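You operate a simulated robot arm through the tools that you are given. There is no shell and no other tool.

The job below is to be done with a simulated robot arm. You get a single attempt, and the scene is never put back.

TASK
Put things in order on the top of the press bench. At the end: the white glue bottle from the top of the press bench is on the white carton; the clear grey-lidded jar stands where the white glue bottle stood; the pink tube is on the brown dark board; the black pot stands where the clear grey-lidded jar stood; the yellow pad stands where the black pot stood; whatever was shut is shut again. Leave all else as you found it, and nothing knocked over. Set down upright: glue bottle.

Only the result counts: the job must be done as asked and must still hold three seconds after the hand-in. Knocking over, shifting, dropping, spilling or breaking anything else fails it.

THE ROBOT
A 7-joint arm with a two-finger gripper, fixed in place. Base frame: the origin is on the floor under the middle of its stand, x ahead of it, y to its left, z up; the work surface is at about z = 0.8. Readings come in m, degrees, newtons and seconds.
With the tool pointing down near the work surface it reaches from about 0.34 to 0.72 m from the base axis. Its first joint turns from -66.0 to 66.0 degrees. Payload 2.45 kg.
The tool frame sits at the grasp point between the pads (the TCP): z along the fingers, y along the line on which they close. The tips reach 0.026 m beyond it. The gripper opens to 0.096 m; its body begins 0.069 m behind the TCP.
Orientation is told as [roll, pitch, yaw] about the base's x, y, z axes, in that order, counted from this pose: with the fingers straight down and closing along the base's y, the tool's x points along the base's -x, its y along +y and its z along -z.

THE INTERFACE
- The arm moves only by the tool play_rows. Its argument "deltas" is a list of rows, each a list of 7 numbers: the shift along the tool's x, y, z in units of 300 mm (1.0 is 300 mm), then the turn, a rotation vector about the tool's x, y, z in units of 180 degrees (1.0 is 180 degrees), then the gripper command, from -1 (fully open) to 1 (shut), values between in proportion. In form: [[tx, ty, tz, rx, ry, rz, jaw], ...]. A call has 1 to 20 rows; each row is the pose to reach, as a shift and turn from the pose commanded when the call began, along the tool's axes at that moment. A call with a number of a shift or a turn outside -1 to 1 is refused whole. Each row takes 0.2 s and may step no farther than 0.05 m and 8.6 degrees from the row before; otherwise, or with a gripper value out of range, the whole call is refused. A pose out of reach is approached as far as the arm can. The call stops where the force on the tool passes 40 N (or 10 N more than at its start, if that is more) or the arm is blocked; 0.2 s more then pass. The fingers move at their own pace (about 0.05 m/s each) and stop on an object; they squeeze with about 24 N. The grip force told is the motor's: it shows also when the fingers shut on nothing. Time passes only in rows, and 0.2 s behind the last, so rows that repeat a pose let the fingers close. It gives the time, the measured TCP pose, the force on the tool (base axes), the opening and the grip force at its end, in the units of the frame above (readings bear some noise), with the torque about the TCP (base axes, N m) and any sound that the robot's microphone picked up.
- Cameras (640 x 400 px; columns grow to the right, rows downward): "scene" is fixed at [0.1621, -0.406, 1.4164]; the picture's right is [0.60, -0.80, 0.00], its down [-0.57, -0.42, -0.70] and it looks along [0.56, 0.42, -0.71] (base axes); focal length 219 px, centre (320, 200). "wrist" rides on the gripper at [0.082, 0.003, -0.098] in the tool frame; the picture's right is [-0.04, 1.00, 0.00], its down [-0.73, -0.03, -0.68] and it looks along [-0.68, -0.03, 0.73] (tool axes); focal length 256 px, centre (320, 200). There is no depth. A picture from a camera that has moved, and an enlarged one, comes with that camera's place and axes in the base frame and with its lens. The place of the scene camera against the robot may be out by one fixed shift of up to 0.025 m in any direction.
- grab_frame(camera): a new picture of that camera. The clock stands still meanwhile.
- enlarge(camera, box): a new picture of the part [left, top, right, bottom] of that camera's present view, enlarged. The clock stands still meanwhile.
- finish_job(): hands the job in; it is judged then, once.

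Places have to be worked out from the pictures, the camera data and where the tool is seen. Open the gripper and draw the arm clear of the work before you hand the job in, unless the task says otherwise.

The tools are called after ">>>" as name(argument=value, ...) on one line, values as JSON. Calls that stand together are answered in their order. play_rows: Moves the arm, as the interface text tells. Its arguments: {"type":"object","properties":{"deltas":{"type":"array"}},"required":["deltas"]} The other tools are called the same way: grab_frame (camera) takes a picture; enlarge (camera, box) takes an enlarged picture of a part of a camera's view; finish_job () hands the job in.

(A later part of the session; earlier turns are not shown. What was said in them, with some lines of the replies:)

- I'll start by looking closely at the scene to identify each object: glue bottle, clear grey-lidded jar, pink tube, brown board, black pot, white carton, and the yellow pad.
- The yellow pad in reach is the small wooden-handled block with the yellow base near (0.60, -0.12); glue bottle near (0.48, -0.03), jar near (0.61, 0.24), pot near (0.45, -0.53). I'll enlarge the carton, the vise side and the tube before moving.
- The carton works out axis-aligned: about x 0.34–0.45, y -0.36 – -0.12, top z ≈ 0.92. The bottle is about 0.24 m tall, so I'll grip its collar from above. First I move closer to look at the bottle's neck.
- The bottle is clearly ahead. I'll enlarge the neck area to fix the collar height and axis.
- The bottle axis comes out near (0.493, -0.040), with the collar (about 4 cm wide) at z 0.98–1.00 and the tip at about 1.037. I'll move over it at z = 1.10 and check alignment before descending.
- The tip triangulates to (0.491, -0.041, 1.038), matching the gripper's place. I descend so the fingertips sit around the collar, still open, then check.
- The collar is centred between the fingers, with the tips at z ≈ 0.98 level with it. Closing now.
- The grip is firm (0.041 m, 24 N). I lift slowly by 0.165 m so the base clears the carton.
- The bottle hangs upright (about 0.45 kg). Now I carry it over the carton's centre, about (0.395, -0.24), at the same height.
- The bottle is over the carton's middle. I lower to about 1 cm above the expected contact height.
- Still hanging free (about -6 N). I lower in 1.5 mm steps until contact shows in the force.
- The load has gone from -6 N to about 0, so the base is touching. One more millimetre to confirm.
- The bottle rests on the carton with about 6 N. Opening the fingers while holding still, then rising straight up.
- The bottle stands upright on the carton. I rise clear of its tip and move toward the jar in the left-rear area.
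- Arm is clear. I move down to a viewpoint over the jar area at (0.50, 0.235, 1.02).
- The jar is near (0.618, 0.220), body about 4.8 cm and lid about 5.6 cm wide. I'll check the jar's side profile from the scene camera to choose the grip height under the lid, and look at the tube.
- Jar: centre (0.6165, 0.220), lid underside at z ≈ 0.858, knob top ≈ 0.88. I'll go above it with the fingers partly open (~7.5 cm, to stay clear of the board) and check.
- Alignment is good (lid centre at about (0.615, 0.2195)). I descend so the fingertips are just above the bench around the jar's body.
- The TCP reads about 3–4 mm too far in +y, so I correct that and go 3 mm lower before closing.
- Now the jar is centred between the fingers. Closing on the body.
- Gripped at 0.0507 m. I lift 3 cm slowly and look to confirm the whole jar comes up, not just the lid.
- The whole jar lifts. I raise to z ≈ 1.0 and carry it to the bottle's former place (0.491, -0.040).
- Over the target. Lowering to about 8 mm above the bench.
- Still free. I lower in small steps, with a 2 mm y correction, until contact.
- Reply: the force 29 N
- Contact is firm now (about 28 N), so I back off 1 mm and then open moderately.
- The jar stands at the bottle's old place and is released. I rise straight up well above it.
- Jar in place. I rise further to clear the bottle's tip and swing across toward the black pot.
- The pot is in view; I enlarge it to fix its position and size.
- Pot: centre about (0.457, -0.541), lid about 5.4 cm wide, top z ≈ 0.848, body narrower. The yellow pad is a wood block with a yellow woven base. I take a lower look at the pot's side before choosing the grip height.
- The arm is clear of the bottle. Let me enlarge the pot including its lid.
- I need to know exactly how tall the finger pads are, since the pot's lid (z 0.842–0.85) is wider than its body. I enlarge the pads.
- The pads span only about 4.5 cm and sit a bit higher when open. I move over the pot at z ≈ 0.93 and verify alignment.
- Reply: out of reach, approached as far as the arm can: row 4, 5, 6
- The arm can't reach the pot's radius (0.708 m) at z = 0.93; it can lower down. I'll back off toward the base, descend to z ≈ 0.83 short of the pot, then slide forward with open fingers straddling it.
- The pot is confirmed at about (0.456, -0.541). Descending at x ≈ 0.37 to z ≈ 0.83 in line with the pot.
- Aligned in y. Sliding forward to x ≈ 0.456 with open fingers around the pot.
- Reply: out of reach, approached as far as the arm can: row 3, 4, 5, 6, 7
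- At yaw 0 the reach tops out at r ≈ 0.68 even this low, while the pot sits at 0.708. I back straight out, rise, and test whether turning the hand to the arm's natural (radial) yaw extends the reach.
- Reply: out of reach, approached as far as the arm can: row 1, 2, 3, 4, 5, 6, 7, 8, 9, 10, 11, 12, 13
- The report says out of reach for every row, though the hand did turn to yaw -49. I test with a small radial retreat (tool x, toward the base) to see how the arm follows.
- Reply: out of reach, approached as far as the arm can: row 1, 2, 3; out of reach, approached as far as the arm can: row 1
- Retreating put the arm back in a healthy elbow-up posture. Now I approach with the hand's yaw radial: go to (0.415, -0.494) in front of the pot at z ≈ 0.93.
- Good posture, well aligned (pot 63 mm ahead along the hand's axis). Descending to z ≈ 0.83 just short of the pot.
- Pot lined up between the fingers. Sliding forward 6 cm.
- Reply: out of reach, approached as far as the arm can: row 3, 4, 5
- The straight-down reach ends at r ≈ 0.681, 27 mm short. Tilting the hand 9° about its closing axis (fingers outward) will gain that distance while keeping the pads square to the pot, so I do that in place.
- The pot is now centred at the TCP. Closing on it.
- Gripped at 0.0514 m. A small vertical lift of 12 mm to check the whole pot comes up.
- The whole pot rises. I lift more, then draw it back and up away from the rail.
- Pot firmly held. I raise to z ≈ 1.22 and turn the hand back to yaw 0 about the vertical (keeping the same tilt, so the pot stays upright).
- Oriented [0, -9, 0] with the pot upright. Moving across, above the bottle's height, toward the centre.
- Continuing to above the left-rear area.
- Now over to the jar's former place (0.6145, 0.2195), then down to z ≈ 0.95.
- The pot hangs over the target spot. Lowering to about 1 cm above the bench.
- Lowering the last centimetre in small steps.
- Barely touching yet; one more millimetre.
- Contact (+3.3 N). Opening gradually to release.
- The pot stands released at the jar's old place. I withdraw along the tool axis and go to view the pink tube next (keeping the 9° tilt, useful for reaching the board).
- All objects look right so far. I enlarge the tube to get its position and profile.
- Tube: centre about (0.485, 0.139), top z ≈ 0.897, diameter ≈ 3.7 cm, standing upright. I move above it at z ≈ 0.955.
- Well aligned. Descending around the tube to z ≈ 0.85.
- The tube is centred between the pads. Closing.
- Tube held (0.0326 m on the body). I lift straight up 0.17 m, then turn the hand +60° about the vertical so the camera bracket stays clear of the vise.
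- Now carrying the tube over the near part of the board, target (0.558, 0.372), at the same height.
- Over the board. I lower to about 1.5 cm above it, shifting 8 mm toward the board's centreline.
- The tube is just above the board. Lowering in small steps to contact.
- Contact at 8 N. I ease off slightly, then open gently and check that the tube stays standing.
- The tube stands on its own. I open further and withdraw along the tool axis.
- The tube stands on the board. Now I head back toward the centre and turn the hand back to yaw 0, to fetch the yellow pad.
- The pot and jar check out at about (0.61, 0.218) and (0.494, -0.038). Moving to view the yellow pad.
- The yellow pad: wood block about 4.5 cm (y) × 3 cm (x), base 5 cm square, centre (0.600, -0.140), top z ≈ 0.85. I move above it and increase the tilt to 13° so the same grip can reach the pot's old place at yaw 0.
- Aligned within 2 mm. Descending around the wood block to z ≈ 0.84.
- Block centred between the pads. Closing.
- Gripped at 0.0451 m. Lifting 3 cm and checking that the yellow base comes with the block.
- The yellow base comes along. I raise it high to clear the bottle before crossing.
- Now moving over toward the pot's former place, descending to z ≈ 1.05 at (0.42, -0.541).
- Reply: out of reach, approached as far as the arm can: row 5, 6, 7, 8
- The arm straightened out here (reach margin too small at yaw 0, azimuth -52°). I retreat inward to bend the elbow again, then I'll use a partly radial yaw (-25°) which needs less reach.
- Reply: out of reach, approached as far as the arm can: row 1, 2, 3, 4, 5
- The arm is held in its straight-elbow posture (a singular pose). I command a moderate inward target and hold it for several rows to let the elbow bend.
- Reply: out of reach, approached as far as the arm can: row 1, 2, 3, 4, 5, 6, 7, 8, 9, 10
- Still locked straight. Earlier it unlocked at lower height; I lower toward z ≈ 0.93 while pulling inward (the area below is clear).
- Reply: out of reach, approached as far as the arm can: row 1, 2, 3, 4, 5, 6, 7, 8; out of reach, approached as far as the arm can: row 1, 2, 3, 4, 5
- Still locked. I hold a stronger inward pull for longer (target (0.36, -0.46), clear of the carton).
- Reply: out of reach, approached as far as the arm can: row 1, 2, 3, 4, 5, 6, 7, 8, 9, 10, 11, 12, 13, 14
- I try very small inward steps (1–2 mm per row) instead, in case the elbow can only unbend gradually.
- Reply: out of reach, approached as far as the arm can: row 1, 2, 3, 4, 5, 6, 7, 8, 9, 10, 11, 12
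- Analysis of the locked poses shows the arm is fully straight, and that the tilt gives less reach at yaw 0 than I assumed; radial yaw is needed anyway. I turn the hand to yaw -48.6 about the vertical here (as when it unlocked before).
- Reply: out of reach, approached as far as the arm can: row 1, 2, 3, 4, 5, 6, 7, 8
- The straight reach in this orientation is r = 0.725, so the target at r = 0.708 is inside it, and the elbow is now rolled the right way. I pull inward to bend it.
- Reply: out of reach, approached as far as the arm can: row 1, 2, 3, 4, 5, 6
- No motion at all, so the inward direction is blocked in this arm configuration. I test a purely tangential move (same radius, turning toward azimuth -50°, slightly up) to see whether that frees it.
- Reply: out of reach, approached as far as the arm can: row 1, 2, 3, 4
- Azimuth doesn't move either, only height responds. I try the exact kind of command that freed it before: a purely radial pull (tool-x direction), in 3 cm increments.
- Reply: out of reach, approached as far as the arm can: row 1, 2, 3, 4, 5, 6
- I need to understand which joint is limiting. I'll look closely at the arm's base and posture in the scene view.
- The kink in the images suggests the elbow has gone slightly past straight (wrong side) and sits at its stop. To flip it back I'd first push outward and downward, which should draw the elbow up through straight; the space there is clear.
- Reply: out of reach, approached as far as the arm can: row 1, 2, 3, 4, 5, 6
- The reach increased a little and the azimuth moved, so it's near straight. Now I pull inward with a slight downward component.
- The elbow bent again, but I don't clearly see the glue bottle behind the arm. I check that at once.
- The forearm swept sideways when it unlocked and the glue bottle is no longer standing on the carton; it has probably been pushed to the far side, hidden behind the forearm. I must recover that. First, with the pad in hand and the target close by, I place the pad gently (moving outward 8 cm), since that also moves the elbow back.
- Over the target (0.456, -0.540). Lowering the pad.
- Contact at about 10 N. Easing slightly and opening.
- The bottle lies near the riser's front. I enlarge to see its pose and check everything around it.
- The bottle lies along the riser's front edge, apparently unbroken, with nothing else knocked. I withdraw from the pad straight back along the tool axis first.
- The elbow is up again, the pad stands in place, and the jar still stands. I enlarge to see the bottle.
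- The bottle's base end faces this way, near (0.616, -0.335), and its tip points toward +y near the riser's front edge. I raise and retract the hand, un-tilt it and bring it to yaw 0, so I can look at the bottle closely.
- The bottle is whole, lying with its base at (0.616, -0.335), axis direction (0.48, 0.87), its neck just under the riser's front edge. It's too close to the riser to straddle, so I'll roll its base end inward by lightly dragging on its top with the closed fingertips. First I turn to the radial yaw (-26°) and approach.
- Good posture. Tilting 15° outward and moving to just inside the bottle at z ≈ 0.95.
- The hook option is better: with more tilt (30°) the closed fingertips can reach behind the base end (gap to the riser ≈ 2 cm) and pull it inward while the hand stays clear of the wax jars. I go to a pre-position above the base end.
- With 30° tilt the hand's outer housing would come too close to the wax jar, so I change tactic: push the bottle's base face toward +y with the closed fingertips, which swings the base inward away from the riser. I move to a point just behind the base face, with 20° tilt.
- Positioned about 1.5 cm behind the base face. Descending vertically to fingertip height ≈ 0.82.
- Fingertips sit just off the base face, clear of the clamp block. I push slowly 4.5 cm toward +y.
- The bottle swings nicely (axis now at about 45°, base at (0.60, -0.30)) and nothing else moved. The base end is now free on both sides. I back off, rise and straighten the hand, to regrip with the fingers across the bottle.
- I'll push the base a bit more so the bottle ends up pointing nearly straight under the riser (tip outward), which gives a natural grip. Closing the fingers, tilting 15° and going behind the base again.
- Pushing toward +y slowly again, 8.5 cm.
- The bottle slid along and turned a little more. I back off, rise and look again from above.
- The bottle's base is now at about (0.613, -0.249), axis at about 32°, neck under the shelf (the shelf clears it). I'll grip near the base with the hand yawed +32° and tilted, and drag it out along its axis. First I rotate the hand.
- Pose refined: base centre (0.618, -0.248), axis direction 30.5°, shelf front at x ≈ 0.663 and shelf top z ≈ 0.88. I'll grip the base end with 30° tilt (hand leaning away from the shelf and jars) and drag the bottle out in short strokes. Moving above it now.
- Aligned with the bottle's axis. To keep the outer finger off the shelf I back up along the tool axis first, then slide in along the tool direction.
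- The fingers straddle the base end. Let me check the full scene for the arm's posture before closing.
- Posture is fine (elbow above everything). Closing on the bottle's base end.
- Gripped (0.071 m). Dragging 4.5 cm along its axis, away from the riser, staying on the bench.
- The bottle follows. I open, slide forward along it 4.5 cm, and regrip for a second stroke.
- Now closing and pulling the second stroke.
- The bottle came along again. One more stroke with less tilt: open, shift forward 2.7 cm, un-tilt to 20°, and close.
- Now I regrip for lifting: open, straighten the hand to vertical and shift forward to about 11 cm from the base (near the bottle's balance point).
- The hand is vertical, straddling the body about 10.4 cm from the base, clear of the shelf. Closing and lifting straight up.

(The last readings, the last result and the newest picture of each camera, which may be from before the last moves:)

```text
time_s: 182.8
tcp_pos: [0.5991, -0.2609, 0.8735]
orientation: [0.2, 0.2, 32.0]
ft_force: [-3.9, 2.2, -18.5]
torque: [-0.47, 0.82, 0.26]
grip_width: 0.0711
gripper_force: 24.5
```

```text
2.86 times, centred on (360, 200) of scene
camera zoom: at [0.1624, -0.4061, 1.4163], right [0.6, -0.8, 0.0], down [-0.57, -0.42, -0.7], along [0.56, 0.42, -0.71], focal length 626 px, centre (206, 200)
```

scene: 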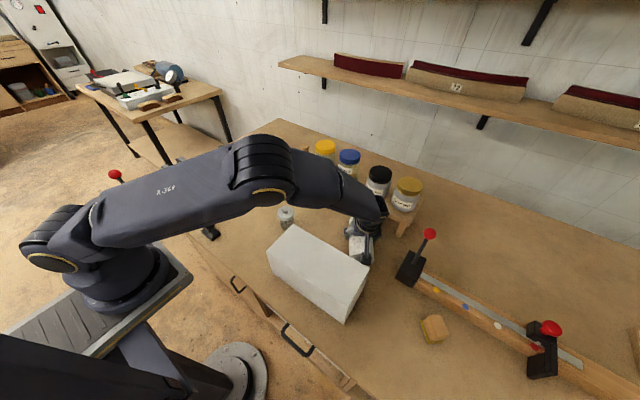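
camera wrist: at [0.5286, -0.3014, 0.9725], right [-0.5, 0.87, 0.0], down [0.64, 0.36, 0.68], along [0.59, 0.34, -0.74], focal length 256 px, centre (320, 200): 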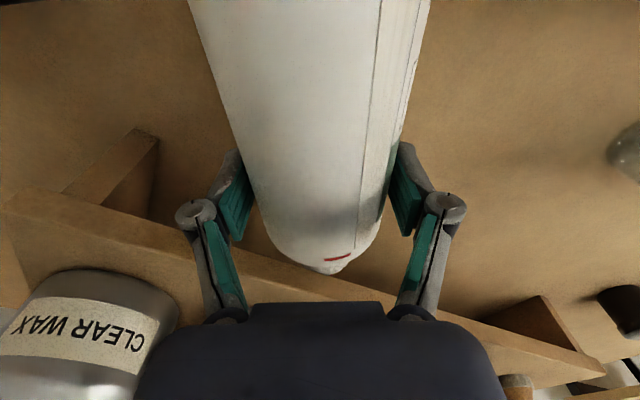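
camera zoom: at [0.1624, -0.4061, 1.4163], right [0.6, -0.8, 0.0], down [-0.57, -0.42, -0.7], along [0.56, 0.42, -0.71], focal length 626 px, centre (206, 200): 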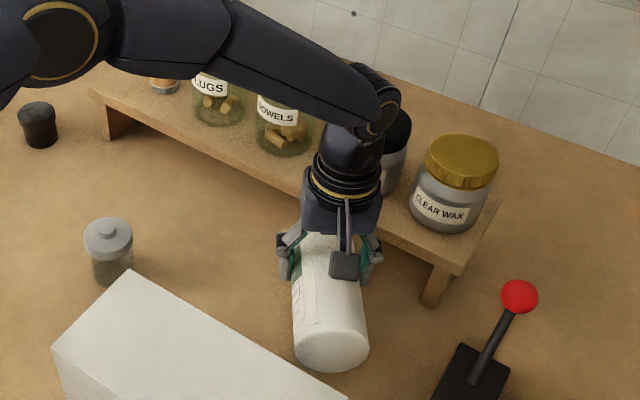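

The pull shows extra load: the neck is still under the shelf and catching it. I lower back immediately.

>>> play_rows(deltas=[[0, 0, 0.03, 0, 0, 0, 1], [0, 0, 0.065, 0, 0, 0, 1], [0, 0, 0.095, 0, 0, 0, 1], [0, 0, 0.095, 0, 0, 0, 1]])

>>> grab_frame(camera="wrist")

>>> enlarge(camera="scene", box=[270, 120, 450, 270])

```text
time_s: 183.8
tcp_pos: [0.5993, -0.2618, 0.8482]
orientation: [-0.2, -0.1, 32.1]
ft_force: [-2.7, -1.1, 10.6]
torque: [0.28, -0.41, 0.01]
grip_width: 0.071
gripper_force: 23.8
```

```text
taken
camera wrist: at [0.5281, -0.3025, 0.9465], right [-0.49, 0.87, 0.0], down [0.64, 0.37, 0.68], along [0.59, 0.33, -0.73], focal length 256 px, centre (320, 200)
```

wrist: 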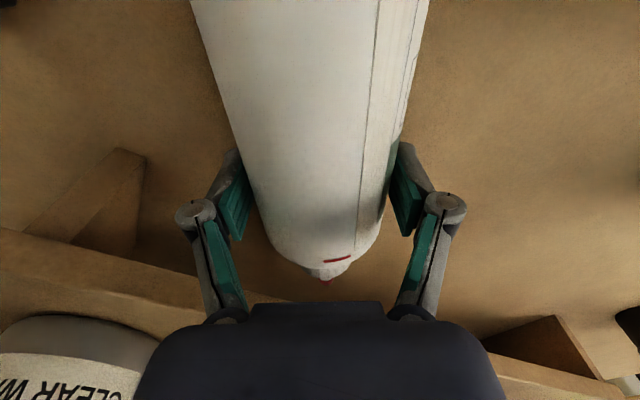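

```text
2.67 times, centred on (360, 195) of scene
camera zoom: at [0.1618, -0.406, 1.4165], right [0.6, -0.8, 0.0], down [-0.57, -0.42, -0.7], along [0.56, 0.42, -0.71], focal length 585 px, centre (213, 213)
```

zoom: 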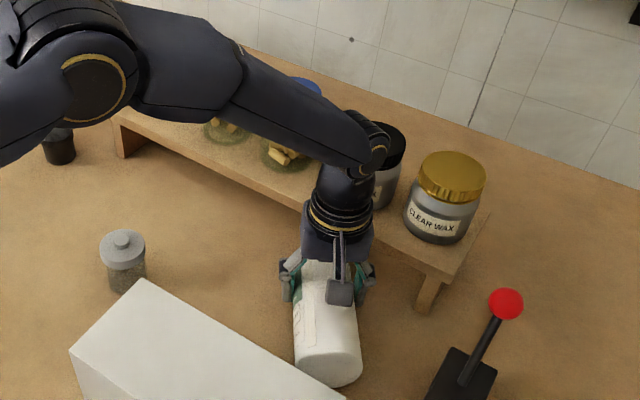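

The riser and jars look unmoved. The neck must clear the shelf before lifting, so I slide and turn the gripped bottle on the bench: 4.5 cm inward and +28° in yaw, which takes the tip out from under the shelf.

>>> play_rows(deltas=[[0.003, 0.001, -0.007, 0, 0, 0, 1], [0.03, 0.009, -0.007, 0, 0, -0.026, 1], [0.06, 0.018, -0.007, 0, 0, -0.052, 1], [0.09, 0.028, -0.007, 0, 0, -0.078, 1], [0.12, 0.037, -0.007, 0, 0, -0.104, 1], [0.148, 0.046, -0.007, 0, 0, -0.13, 1], [0.148, 0.046, -0.007, 0, 0, -0.1556, 1], [0.148, 0.046, -0.007, 0, 0, -0.1556, 1]])

>>> grab_frame(camera="wrist")

>>> enlarge(camera="scene", box=[270, 120, 450, 270])

```text
time_s: 185.6
tcp_pos: [0.5557, -0.2734, 0.8468]
orientation: [0.0, 0.1, 60.0]
ft_force: [2.1, -2.3, 5.5]
torque: [0.35, -0.34, -0.09]
grip_width: 0.0707
gripper_force: 23.8
```

```text
taken
camera wrist: at [0.512, -0.3423, 0.9452], right [-0.85, 0.53, 0.0], down [0.39, 0.62, 0.68], along [0.36, 0.57, -0.73], focal length 256 px, centre (320, 200)
```

wrist: 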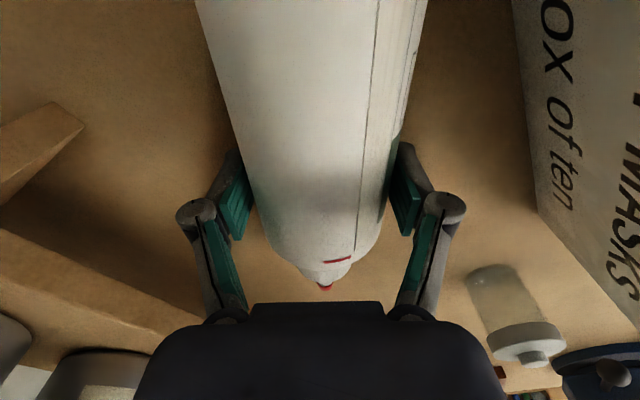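

```text
2.67 times, centred on (360, 195) of scene
camera zoom: at [0.162, -0.4061, 1.4164], right [0.6, -0.8, 0.0], down [-0.57, -0.42, -0.7], along [0.56, 0.42, -0.71], focal length 585 px, centre (213, 213)
```

zoom: 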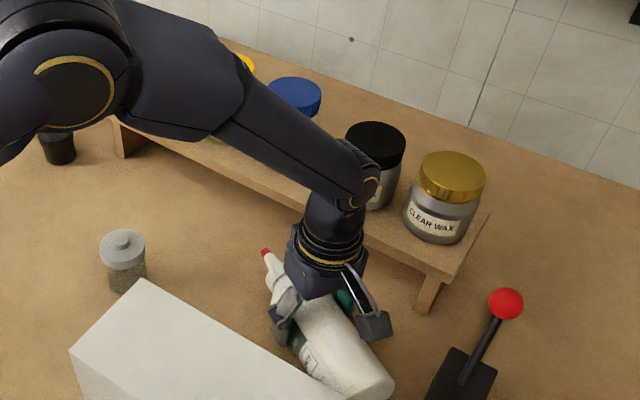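

The tip is clear of the shelf now. Lifting straight up.

>>> play_rows(deltas=[[0, 0, -0.03, 0, 0, 0, 1], [0, 0, -0.08, 0, 0, 0, 1], [0, 0, -0.14, 0, 0, 0, 1], [0, 0, -0.2, 0, 0, 0, 1], [0, 0, -0.2, 0, 0, 0, 1]])

>>> grab_frame(camera="wrist")

>>> grab_frame(camera="scene")

```text
time_s: 186.8
tcp_pos: [0.5556, -0.2727, 0.9074]
orientation: [0.2, 0.0, 60.0]
ft_force: [0.4, -0.2, -6.0]
torque: [0.1, -0.08, -0.01]
grip_width: 0.0706
gripper_force: 24.0
```

```text
taken
camera wrist: at [0.5128, -0.3421, 1.006], right [-0.85, 0.53, 0.0], down [0.39, 0.62, 0.68], along [0.36, 0.57, -0.73], focal length 256 px, centre (320, 200)
```

wrist: 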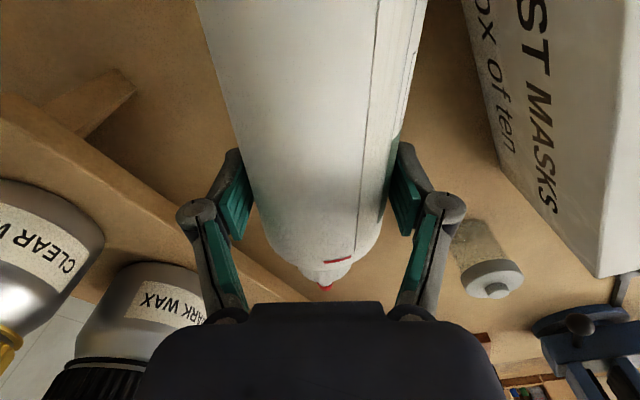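

```text
taken
```

scene: 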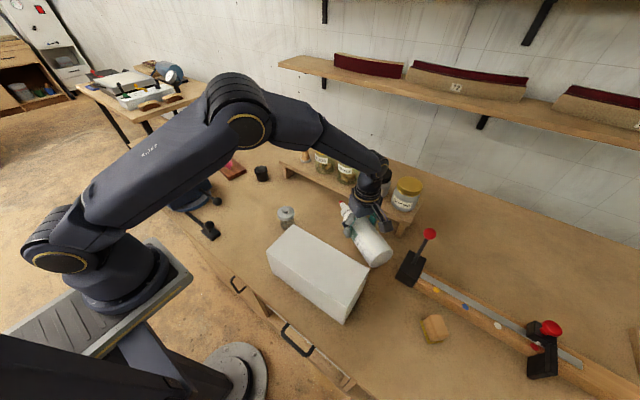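

Lifted cleanly (about 6 N, balanced). Raising to z ≈ 1.10, drawing in a little, then turning the hand to yaw 10°.

>>> play_rows(deltas=[[0.015, 0.026, -0.107, 0, 0, 0, 1], [0.03, 0.053, -0.214, 0, 0, 0, 1], [0.046, 0.08, -0.321, 0, 0, 0, 1], [0.061, 0.106, -0.428, 0, 0, 0, 1], [0.077, 0.133, -0.535, 0, 0, 0, 1], [0.092, 0.159, -0.643, 0, 0, 0, 1], [0.092, 0.159, -0.643, 0, 0, 0.0397, 1], [0.092, 0.159, -0.643, 0, 0, 0.0794, 1], [0.092, 0.159, -0.643, 0, 0, 0.119, 1], [0.092, 0.159, -0.643, 0, 0, 0.1587, 1], [0.092, 0.159, -0.643, 0, 0, 0.1984, 1], [0.092, 0.159, -0.643, 0, 0, 0.2381, 1], [0.092, 0.159, -0.643, 0, 0, 0.2778, 1], [0.092, 0.159, -0.643, 0, 0, 0.2778, 1]])

>>> grab_frame(camera="wrist")

>>> grab_frame(camera="scene")

```text
time_s: 189.8
tcp_pos: [0.5006, -0.2712, 1.1011]
orientation: [0.0, 0.0, 9.9]
ft_force: [0.8, -0.4, -5.3]
torque: [-0.01, -0.14, 0.01]
grip_width: 0.0705
gripper_force: 24.1
```

```text
taken
camera wrist: at [0.4197, -0.283, 1.1992], right [-0.13, 0.99, 0.0], down [0.73, 0.1, 0.68], along [0.67, 0.09, -0.73], focal length 256 px, centre (320, 200)
```

wrist: 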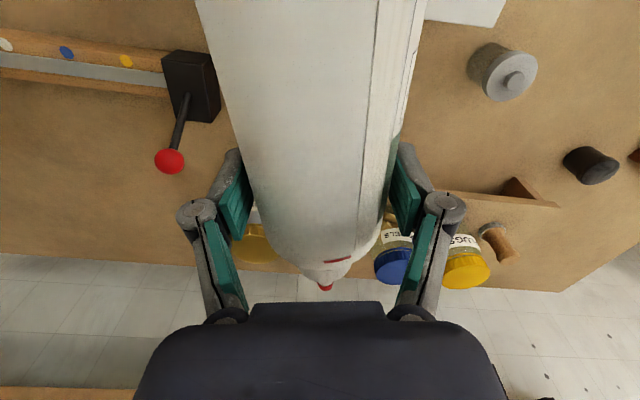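

```text
taken
```

scene: 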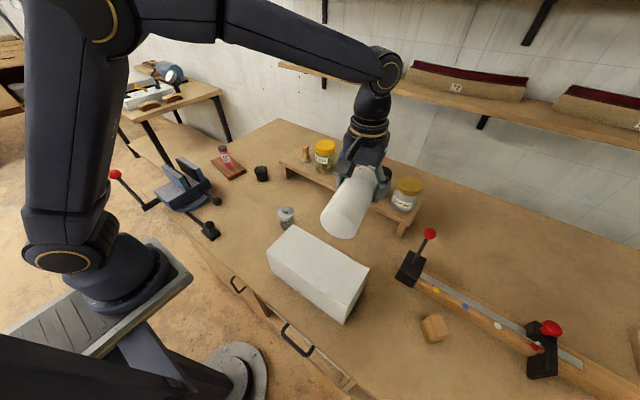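

The bottle is held level with its tip outward. Now I tilt the hand in place in small steps (first 45°), bringing the tip up.

>>> play_rows(deltas=[[0, 0, 0, 0, -0.0417, 0, 1], [0, 0, 0, 0, -0.0833, 0, 1], [0, 0, 0, 0, -0.125, 0, 1], [0, 0, 0, 0, -0.1667, 0, 1], [0, 0, 0, 0, -0.2083, 0, 1], [0, 0, 0, 0, -0.25, 0, 1], [0, 0, 0, 0, -0.25, 0, 1]])

>>> grab_frame(camera="scene")

```text
time_s: 191.4
tcp_pos: [0.5007, -0.2732, 1.0995]
orientation: [0.1, -44.9, 10.1]
ft_force: [0.3, -0.4, -5.2]
torque: [0.01, -0.05, -0.02]
grip_width: 0.0705
gripper_force: 23.9
```

```text
taken
```

scene: 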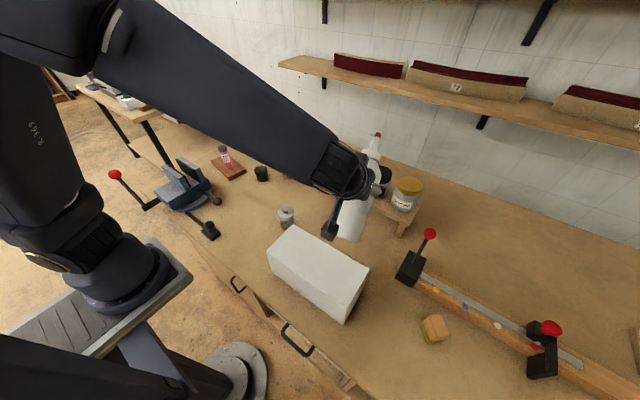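

Halfway, working well. Continuing with another 45°.

>>> play_rows(deltas=[[0, 0, 0, 0, -0.0417, 0, 1], [0, 0, 0, 0, -0.0833, 0, 1], [0, 0, 0, 0, -0.125, 0, 1], [0, 0, 0, 0, -0.1667, 0, 1], [0, 0, 0, 0, -0.2083, 0, 1], [0, 0, 0, 0, -0.25, 0, 1], [0, 0, 0, 0, -0.25, 0, 1]])

>>> grab_frame(camera="scene")

>>> grab_frame(camera="wrist")

```text
time_s: 193.0
tcp_pos: [0.5, -0.2726, 1.1001]
orientation: [-85.8, -90.1, 95.7]
ft_force: [-0.5, -0.2, -5.7]
torque: [0.01, 0.06, 0.05]
grip_width: 0.0708
gripper_force: 23.9
```

```text
taken
```

scene: 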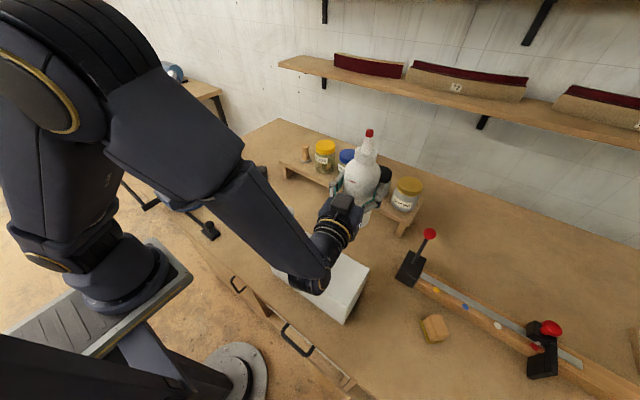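

```text
taken
camera wrist: at [0.4033, -0.2864, 1.0185], right [-0.17, 0.98, 0.04], down [-0.66, -0.15, 0.73], along [0.73, 0.1, 0.68], focal length 256 px, centre (320, 200)
```

wrist: 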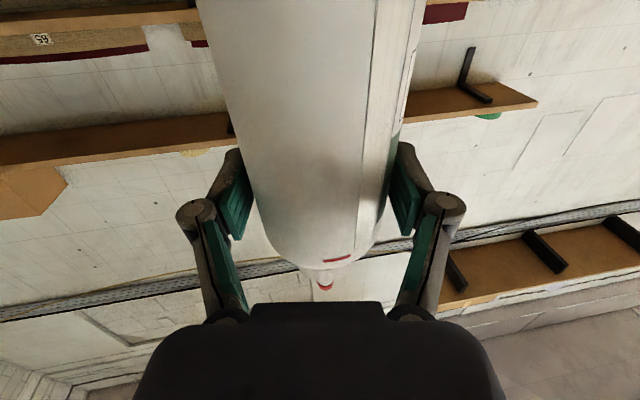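

The bottle is upright in the hand with the tool horizontal. I check its uprightness in an enlarged view.

>>> enlarge(camera="scene", box=[270, 110, 420, 330])

```text
1.82 times, centred on (345, 220) of scene
camera zoom: at [0.1622, -0.4061, 1.4164], right [0.6, -0.8, 0.0], down [-0.57, -0.42, -0.7], along [0.56, 0.42, -0.71], focal length 399 px, centre (274, 164)
```

zoom: 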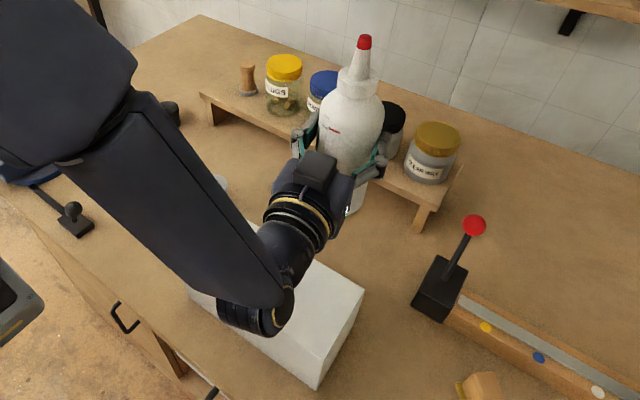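

Upright, matching the vertical direction in the image. Moving inward over the carton to (0.40, -0.275) at the same height.

>>> play_rows(deltas=[[0, 0.01, -0.06, 0, 0, 0, 1], [0, 0.019, -0.13, 0, 0, 0, 1], [0, 0.029, -0.2, 0, 0, 0, 1], [0, 0.039, -0.27, 0, 0, 0, 1], [0, 0.048, -0.33, 0, 0, 0, 1], [0, 0.048, -0.33, 0, 0, 0, 1]])

>>> grab_frame(camera="scene")

>>> enlarge(camera="scene", box=[230, 110, 400, 340])

```text
time_s: 194.4
tcp_pos: [0.399, -0.2729, 1.1001]
orientation: [-20.8, -89.8, 31.0]
ft_force: [0.3, -0.4, -5.6]
torque: [0.03, 0.05, -0.01]
grip_width: 0.0706
gripper_force: 23.8
```

```text
taken
```

scene: 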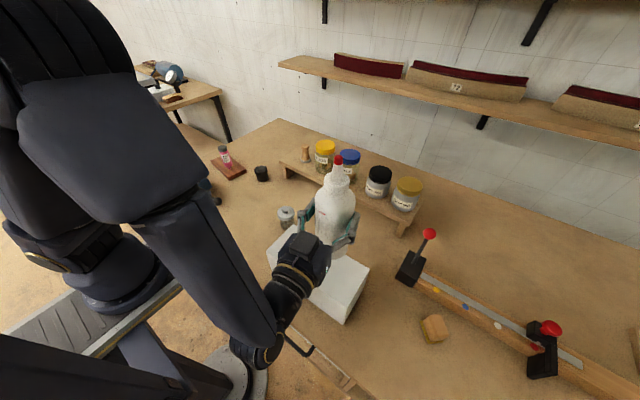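

```text
1.74 times, centred on (315, 225) of scene
camera zoom: at [0.1621, -0.4061, 1.4164], right [0.6, -0.8, 0.0], down [-0.57, -0.42, -0.7], along [0.56, 0.42, -0.71], focal length 381 px, centre (329, 156)
```

zoom: 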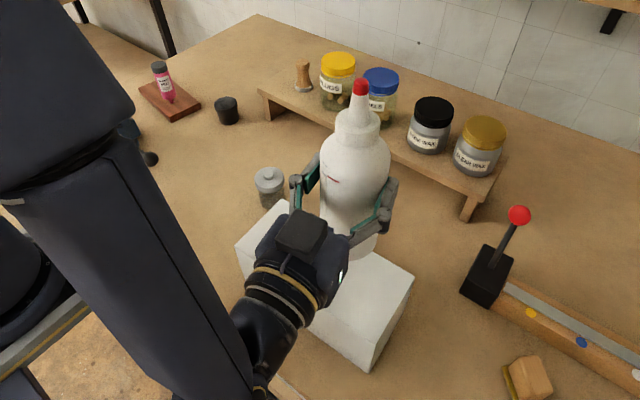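

Everything else stands. Lowering toward the carton: first to about 1 cm above expected contact.

>>> play_rows(deltas=[[0.05, 0, 0, 0, 0, 0, 1], [0.1, 0, 0, 0, 0, 0, 1], [0.15, 0, 0, 0, 0, 0, 1], [0.19, 0, 0, 0, 0, 0, 1], [0.21, 0, 0, 0, 0, 0, 1], [0.21, 0, 0, 0, 0, 0, 1]])

>>> enlarge(camera="scene", box=[230, 110, 400, 340])

```text
time_s: 195.8
tcp_pos: [0.3983, -0.275, 1.0345]
orientation: [-15.4, -89.9, 25.3]
ft_force: [0.4, 0.7, -6.3]
torque: [0.0, 0.05, 0.0]
grip_width: 0.0706
gripper_force: 23.8
```

```text
1.74 times, centred on (315, 225) of scene
camera zoom: at [0.1622, -0.4061, 1.4164], right [0.6, -0.8, 0.0], down [-0.57, -0.42, -0.7], along [0.56, 0.42, -0.71], focal length 381 px, centre (329, 156)
```

zoom: 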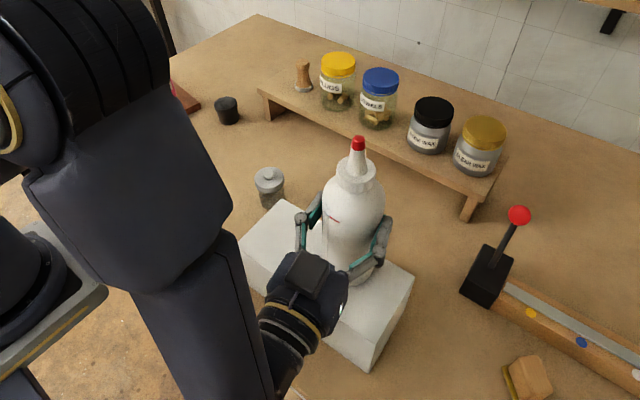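

Still free. Small steps down.

>>> play_rows(deltas=[[0.0067, 0, 0, 0, 0, 0, 1], [0.0133, 0, 0, 0, 0, 0, 1], [0.02, 0, 0, 0, 0, 0, 1], [0.0267, 0, 0, 0, 0, 0, 1], [0.0267, 0, 0, 0, 0, 0, 1]])

```text
time_s: 197.0
tcp_pos: [0.3989, -0.2751, 1.03]
orientation: [-149.5, -89.7, 159.5]
ft_force: [-5.1, -2.1, 20.3]
torque: [0.08, -0.45, -0.02]
grip_width: 0.0709
gripper_force: 23.9
```

Contact made (20 N, a bit more than wanted). Easing up 2 mm.

>>> play_rows(deltas=[[-0.005, 0, 0, 0, 0, 0, 1], [-0.008, 0, 0, 0, 0, 0, 1], [-0.008, 0, 0, 0, 0, 0, 1]])

>>> enlarge(camera="scene", box=[270, 150, 380, 310])

```text
time_s: 197.8
tcp_pos: [0.4, -0.2739, 1.0308]
orientation: [16.4, -89.8, -6.4]
ft_force: [0.9, -3.6, 2.7]
torque: [-0.32, -0.26, -0.12]
grip_width: 0.0703
gripper_force: 24.0
```

```text
2.50 times, centred on (325, 230) of scene
camera zoom: at [0.162, -0.4061, 1.4164], right [0.6, -0.8, 0.0], down [-0.57, -0.42, -0.7], along [0.56, 0.42, -0.71], focal length 548 px, centre (308, 125)
```

zoom: 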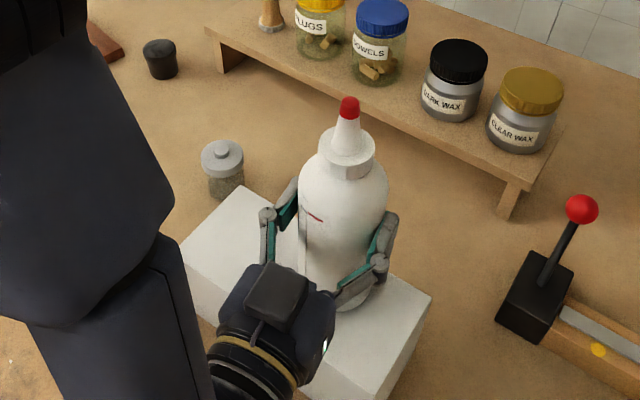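

The bottle rests on the carton upright. Opening the fingers gently.

>>> play_rows(deltas=[[0, 0, 0, 0, 0, 0, -0.3], [0, 0, 0, 0, 0, 0, -0.55], [0, 0, 0, 0, 0, 0, -0.7], [0, 0, 0, 0, 0, 0, -0.85], [0, 0, 0, 0, 0, 0, -0.85]])

>>> enlarge(camera="scene", box=[270, 150, 380, 310])

>>> grab_frame(camera="wrist")

```text
time_s: 199.0
tcp_pos: [0.3996, -0.2754, 1.0323]
orientation: [-15.4, -90.0, 25.4]
ft_force: [-0.2, -0.2, 0.5]
torque: [0.02, -0.01, -0.01]
grip_width: 0.0887
gripper_force: 0.0
```

```text
2.50 times, centred on (325, 230) of scene
camera zoom: at [0.1621, -0.406, 1.4164], right [0.6, -0.8, 0.0], down [-0.57, -0.42, -0.7], along [0.56, 0.42, -0.71], focal length 548 px, centre (308, 125)
```

zoom: 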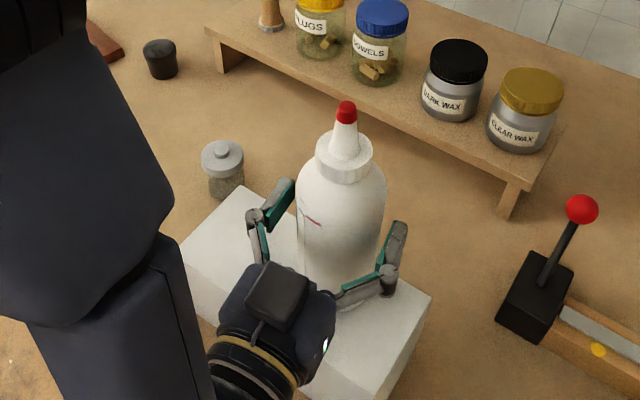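

```text
taken
camera wrist: at [0.3027, -0.2889, 0.9507], right [-0.17, 0.98, 0.04], down [-0.66, -0.15, 0.73], along [0.73, 0.1, 0.68], focal length 256 px, centre (320, 200)
```

wrist: 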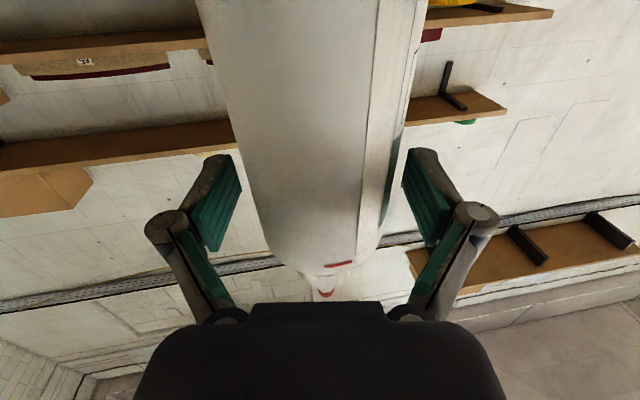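

The bottle stands free. I centre the fingers by 3 mm and move the hand straight up (fingers slide along the bottle's sides until above its tip), slowly.

>>> play_rows(deltas=[[0, -0.01, 0, 0, 0, 0, -0.9], [-0.04, -0.01, 0, 0, 0, 0, -1], [-0.09, -0.01, 0, 0, 0, 0, -1], [-0.14, -0.01, 0, 0, 0, 0, -1], [-0.2, -0.01, 0, 0, 0, 0, -1], [-0.26, -0.01, 0, 0, 0, 0, -1]])

>>> enlarge(camera="scene", box=[250, 120, 400, 310])

>>> grab_frame(camera="wrist")

```text
time_s: 200.4
tcp_pos: [0.3972, -0.2769, 1.1088]
orientation: [-12.6, -89.9, 22.5]
ft_force: [0.2, 0.0, -0.4]
torque: [-0.01, 0.02, 0.03]
grip_width: 0.0959
gripper_force: 0.1
```

```text
2.11 times, centred on (325, 215) of scene
camera zoom: at [0.1621, -0.406, 1.4164], right [0.6, -0.8, 0.0], down [-0.57, -0.42, -0.7], along [0.56, 0.42, -0.71], focal length 462 px, centre (310, 168)
```

zoom: 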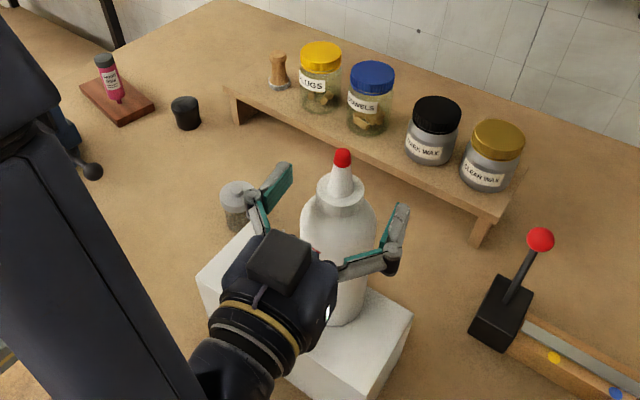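

```text
taken
camera wrist: at [0.2998, -0.2913, 1.0279], right [-0.17, 0.98, 0.04], down [-0.66, -0.15, 0.73], along [0.73, 0.1, 0.68], focal length 256 px, centre (320, 200)
```

wrist: 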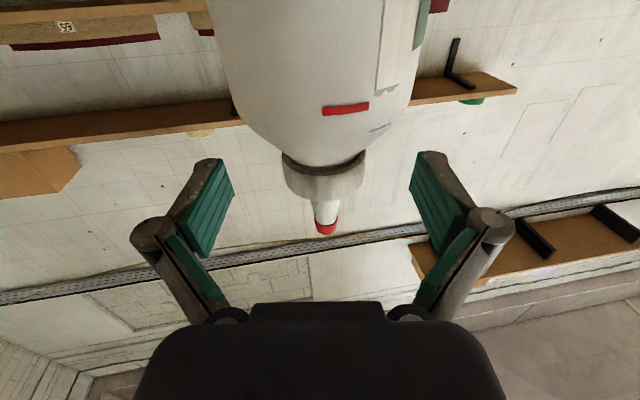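

The bottle stays put. Continuing straight up well above its tip.

>>> play_rows(deltas=[[-0.08, 0, 0, 0, 0, 0, -1], [-0.17, 0, 0, 0, 0, 0, -1], [-0.26, 0, 0, 0, 0, 0, -1], [-0.35, 0, 0, 0, 0, 0, -1], [-0.44, 0, 0, 0, 0, 0, -1], [-0.53, 0, 0, 0, 0, 0, -1]])

>>> grab_frame(camera="scene")

```text
time_s: 201.8
tcp_pos: [0.402, -0.2766, 1.2688]
orientation: [23.1, -89.8, -13.0]
ft_force: [0.5, -0.3, 0.0]
torque: [0.02, 0.04, 0.02]
grip_width: 0.0962
gripper_force: 0.0
```

```text
taken
```

scene: 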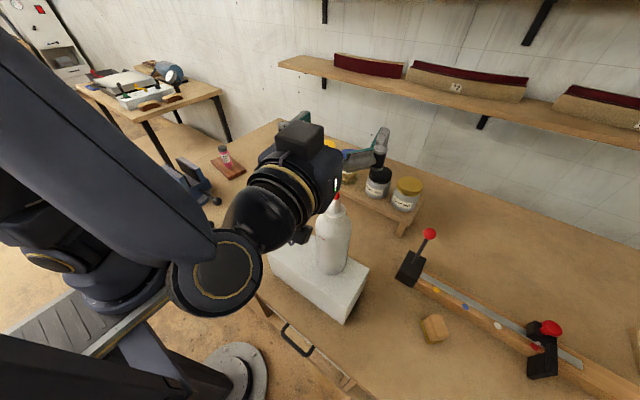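

Clear above the bottle. Turning the hand back to pointing down, in small steps.

>>> play_rows(deltas=[[0, 0, 0, 0, 0.0417, 0, -1], [0, 0, 0, 0, 0.0833, 0, -1], [0, 0, 0, 0, 0.125, 0, -1], [0, 0, 0, 0, 0.1667, 0, -1], [0, 0, 0, 0, 0.2083, 0, -1], [0, 0, 0, 0, 0.25, 0, -1], [0, 0, 0, 0, 0.2917, 0, -1], [0, 0, 0, 0, 0.3333, 0, -1], [0, 0, 0, 0, 0.375, 0, -1], [0, 0, 0, 0, 0.4167, 0, -1], [0, 0, 0, 0, 0.4583, 0, -1], [0, 0, 0, 0, 0.5, 0, -1]])

>>> grab_frame(camera="scene")

>>> grab_frame(camera="wrist")

```text
time_s: 204.4
tcp_pos: [0.4008, -0.278, 1.2708]
orientation: [0.0, 0.3, 9.9]
ft_force: [-0.3, -0.2, -0.7]
torque: [0.0, 0.02, -0.02]
grip_width: 0.0959
gripper_force: 0.1
```

```text
taken
```

scene: 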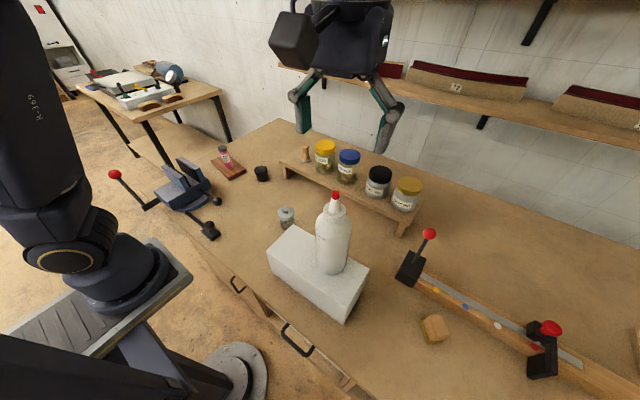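

```text
taken
camera wrist: at [0.3196, -0.2894, 1.368], right [-0.13, 0.99, 0.0], down [0.73, 0.1, 0.68], along [0.67, 0.09, -0.74], focal length 256 px, centre (320, 200)
```

wrist: 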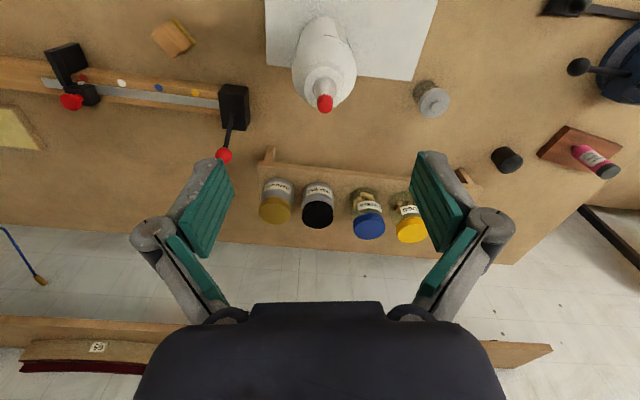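

All objects stand. I now compare with the first pictures to check that nothing else shifted, using the same enlargements as at the start.

>>> enlarge(camera="scene", box=[280, 120, 440, 240])

>>> enlarge(camera="scene", box=[250, 210, 390, 330])

>>> enlarge(camera="scene", box=[200, 120, 360, 240])

>>> enlarge(camera="scene", box=[380, 200, 640, 400])

```text
3.33 times, centred on (360, 180) of scene
camera zoom: at [0.1621, -0.406, 1.4164], right [0.6, -0.8, 0.0], down [-0.57, -0.42, -0.7], along [0.56, 0.42, -0.71], focal length 731 px, centre (187, 267)
```

zoom: 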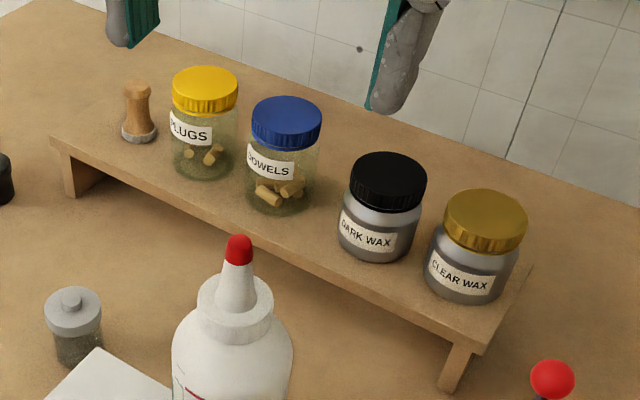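

```text
3.33 times, centred on (320, 270) of scene
camera zoom: at [0.1621, -0.406, 1.4164], right [0.6, -0.8, 0.0], down [-0.57, -0.42, -0.7], along [0.56, 0.42, -0.71], focal length 731 px, centre (320, -33)
```

zoom: 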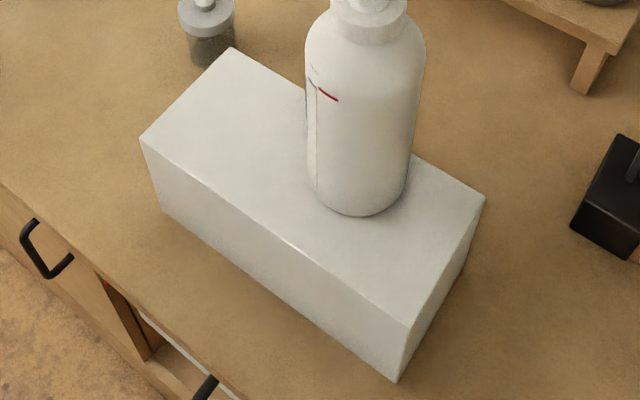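

```text
3.33 times, centred on (280, 180) of scene
camera zoom: at [0.1621, -0.406, 1.4164], right [0.6, -0.8, 0.0], down [-0.57, -0.42, -0.7], along [0.56, 0.42, -0.71], focal length 731 px, centre (453, 267)
```

zoom: 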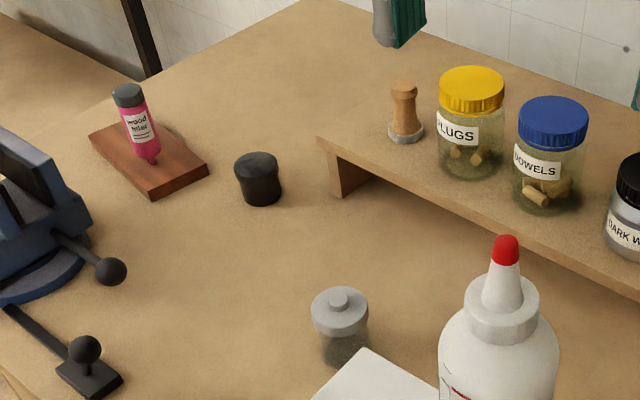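

```text
2.00 times, centred on (510, 300) of scene
camera zoom: at [0.1621, -0.406, 1.4164], right [0.6, -0.8, 0.0], down [-0.57, -0.42, -0.7], along [0.56, 0.42, -0.71], focal length 438 px, centre (-60, 0)
```

zoom: 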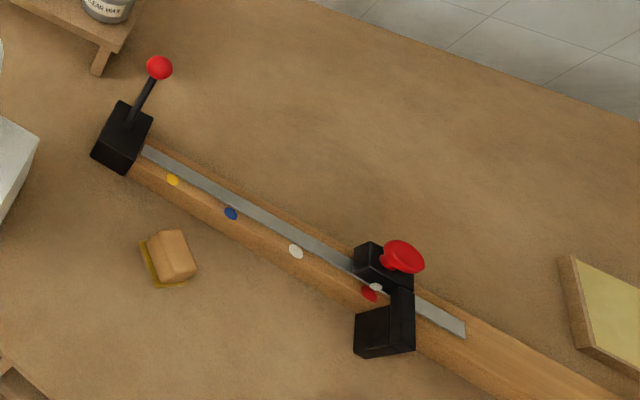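

Riser, jars, clamp, board, vise all coincide with the first pictures; the carton is within about 5 mm of its original place, with the bottle upright on it. I now draw the arm clear, back toward its starting pose, with the gripper open.

>>> play_rows(deltas=[[0, 0.05, -0.01, 0, 0, 0, -1], [0, 0.15, -0.02, 0, 0, 0.007, -1], [0, 0.26, -0.02, 0, 0, 0.014, -1], [0, 0.37, -0.02, 0, 0, 0.021, -1], [0, 0.48, -0.02, 0, 0, 0.028, -1], [0, 0.59, -0.02, 0, 0, 0.035, -1], [0, 0.7, -0.02, 0, 0, 0.042, -1], [0, 0.81, -0.02, 0, 0, 0.049, -1], [0, 0.907, -0.02, 0, 0, 0.0556, -1], [0, 0.907, -0.02, 0, 0, 0.0556, -1]])

>>> grab_frame(camera="scene")

>>> grab_frame(camera="wrist")

```text
time_s: 206.6
tcp_pos: [0.3528, -0.0117, 1.2741]
orientation: [0.1, 0.1, 0.0]
ft_force: [-0.2, 0.6, -0.1]
torque: [-0.01, 0.0, 0.01]
grip_width: 0.0959
gripper_force: 0.1
```

```text
taken
```

scene: 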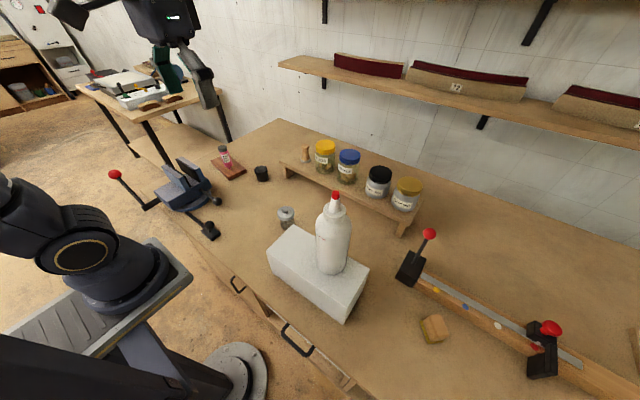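

```text
taken
camera wrist: at [0.2727, -0.0082, 1.3728], right [0.04, 1.0, 0.0], down [0.73, -0.03, 0.68], along [0.68, -0.03, -0.73], focal length 256 px, centre (320, 200)
```

wrist: 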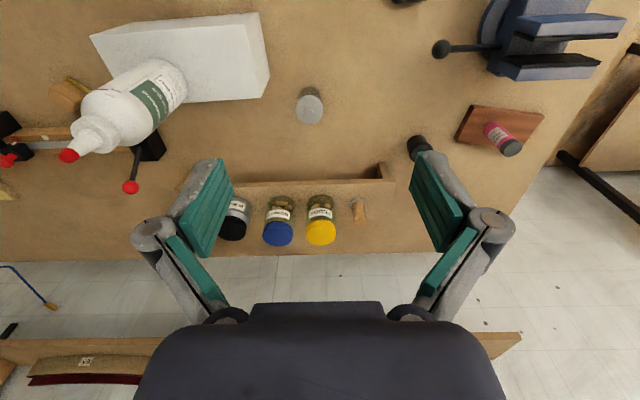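

I lower to the exact starting height so that the wrist view can be compared directly with the first one.

>>> play_rows(deltas=[[0, 0.004, 0.07, 0, 0, 0, -1], [0, 0.004, 0.136, 0, 0, 0, -1], [0, 0.004, 0.136, 0, 0, 0, -1]])

>>> enlarge(camera="wrist", box=[0, 0, 330, 220])

>>> enlarge(camera="wrist", box=[200, 60, 440, 270])

>>> enlarge(camera="wrist", box=[360, 0, 640, 180])

```text
time_s: 207.4
tcp_pos: [0.3557, -0.0104, 1.2324]
orientation: [0.0, 0.1, 0.0]
ft_force: [0.5, -1.0, 0.2]
torque: [0.02, 0.0, -0.01]
grip_width: 0.0962
gripper_force: 0.1
```

```text
1.82 times, centred on (165, 110) of wrist
camera zoom: at [0.2732, -0.0074, 1.331], right [0.04, 1.0, 0.0], down [0.73, -0.03, 0.68], along [0.68, -0.03, -0.73], focal length 465 px, centre (602, 364)
```

zoom: 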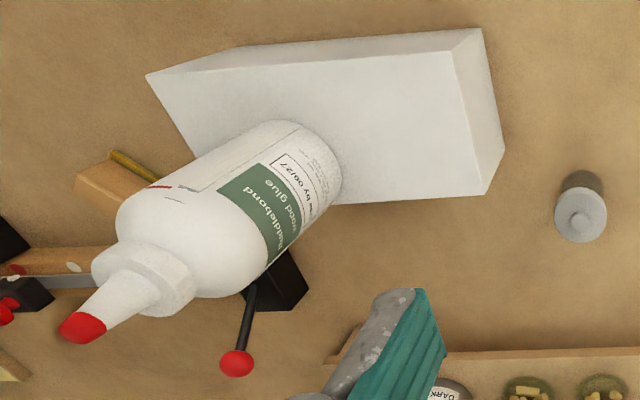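

```text
1.90 times, centred on (320, 165) of wrist
camera zoom: at [0.2732, -0.0074, 1.331], right [0.04, 1.0, 0.0], down [0.73, -0.03, 0.68], along [0.68, -0.03, -0.73], focal length 488 px, centre (320, 267)
```

zoom: 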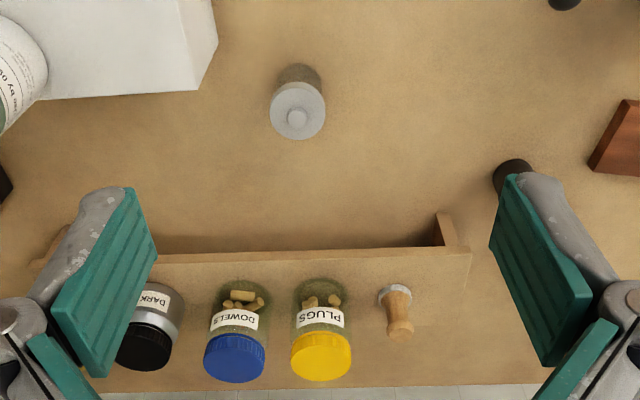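

```text
2.22 times, centred on (500, 90) of wrist
camera zoom: at [0.2732, -0.0074, 1.331], right [0.04, 1.0, 0.0], down [0.73, -0.03, 0.68], along [0.68, -0.03, -0.73], focal length 569 px, centre (-80, 444)
```

zoom: 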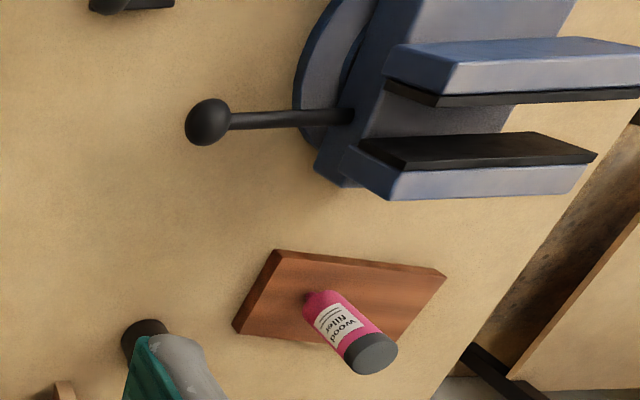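

Everything matches: the jar is at (0.488, -0.039) where the bottle stood, the pot at the jar's place, the pad at the pot's place, the tube standing on the board, and the bottle upright on the carton. The riser, jars, vise and board are unmoved and the carton is off by only a few millimetres. The gripper is open and the arm is clear, so I hand the job in.

>>> finish_job()

```text
The job is handed in.
```

I handed the job in with all five items in their places, but one thing went wrong on the way. While I was placing the yellow pad, the arm swung and knocked the glue bottle off the carton.

The bottle landed on the bench in front of the riser and showed no damage. I worked it clear, stood it upright and put it back on the carton. It was standing when I finished.

| Item | Where it is now |
|---|---|
| White glue bottle | Upright on the white carton |
| Clear grey-lidded jar | Where the bottle stood, within about 3 mm |
| Pink tube | Standing on the brown board |
| Black pot | Where the jar stood, within about 5 mm |
| Yellow pad | Where the black pot stood, turned about 48° from its original direction |

- **Carton:** it ended up about 6 mm closer to the robot than it started, most likely from the bottle being knocked. I left it because the bottle was standing on it.
- **Riser:** while I was lifting the bottle, its neck briefly caught under the riser. In the final pictures the riser and its jars line up with the first ones.
- **Everything else:** the vise, board and clamp also match the first pictures. Nothing was opened.

The gripper is open and the arm is back near its starting pose.
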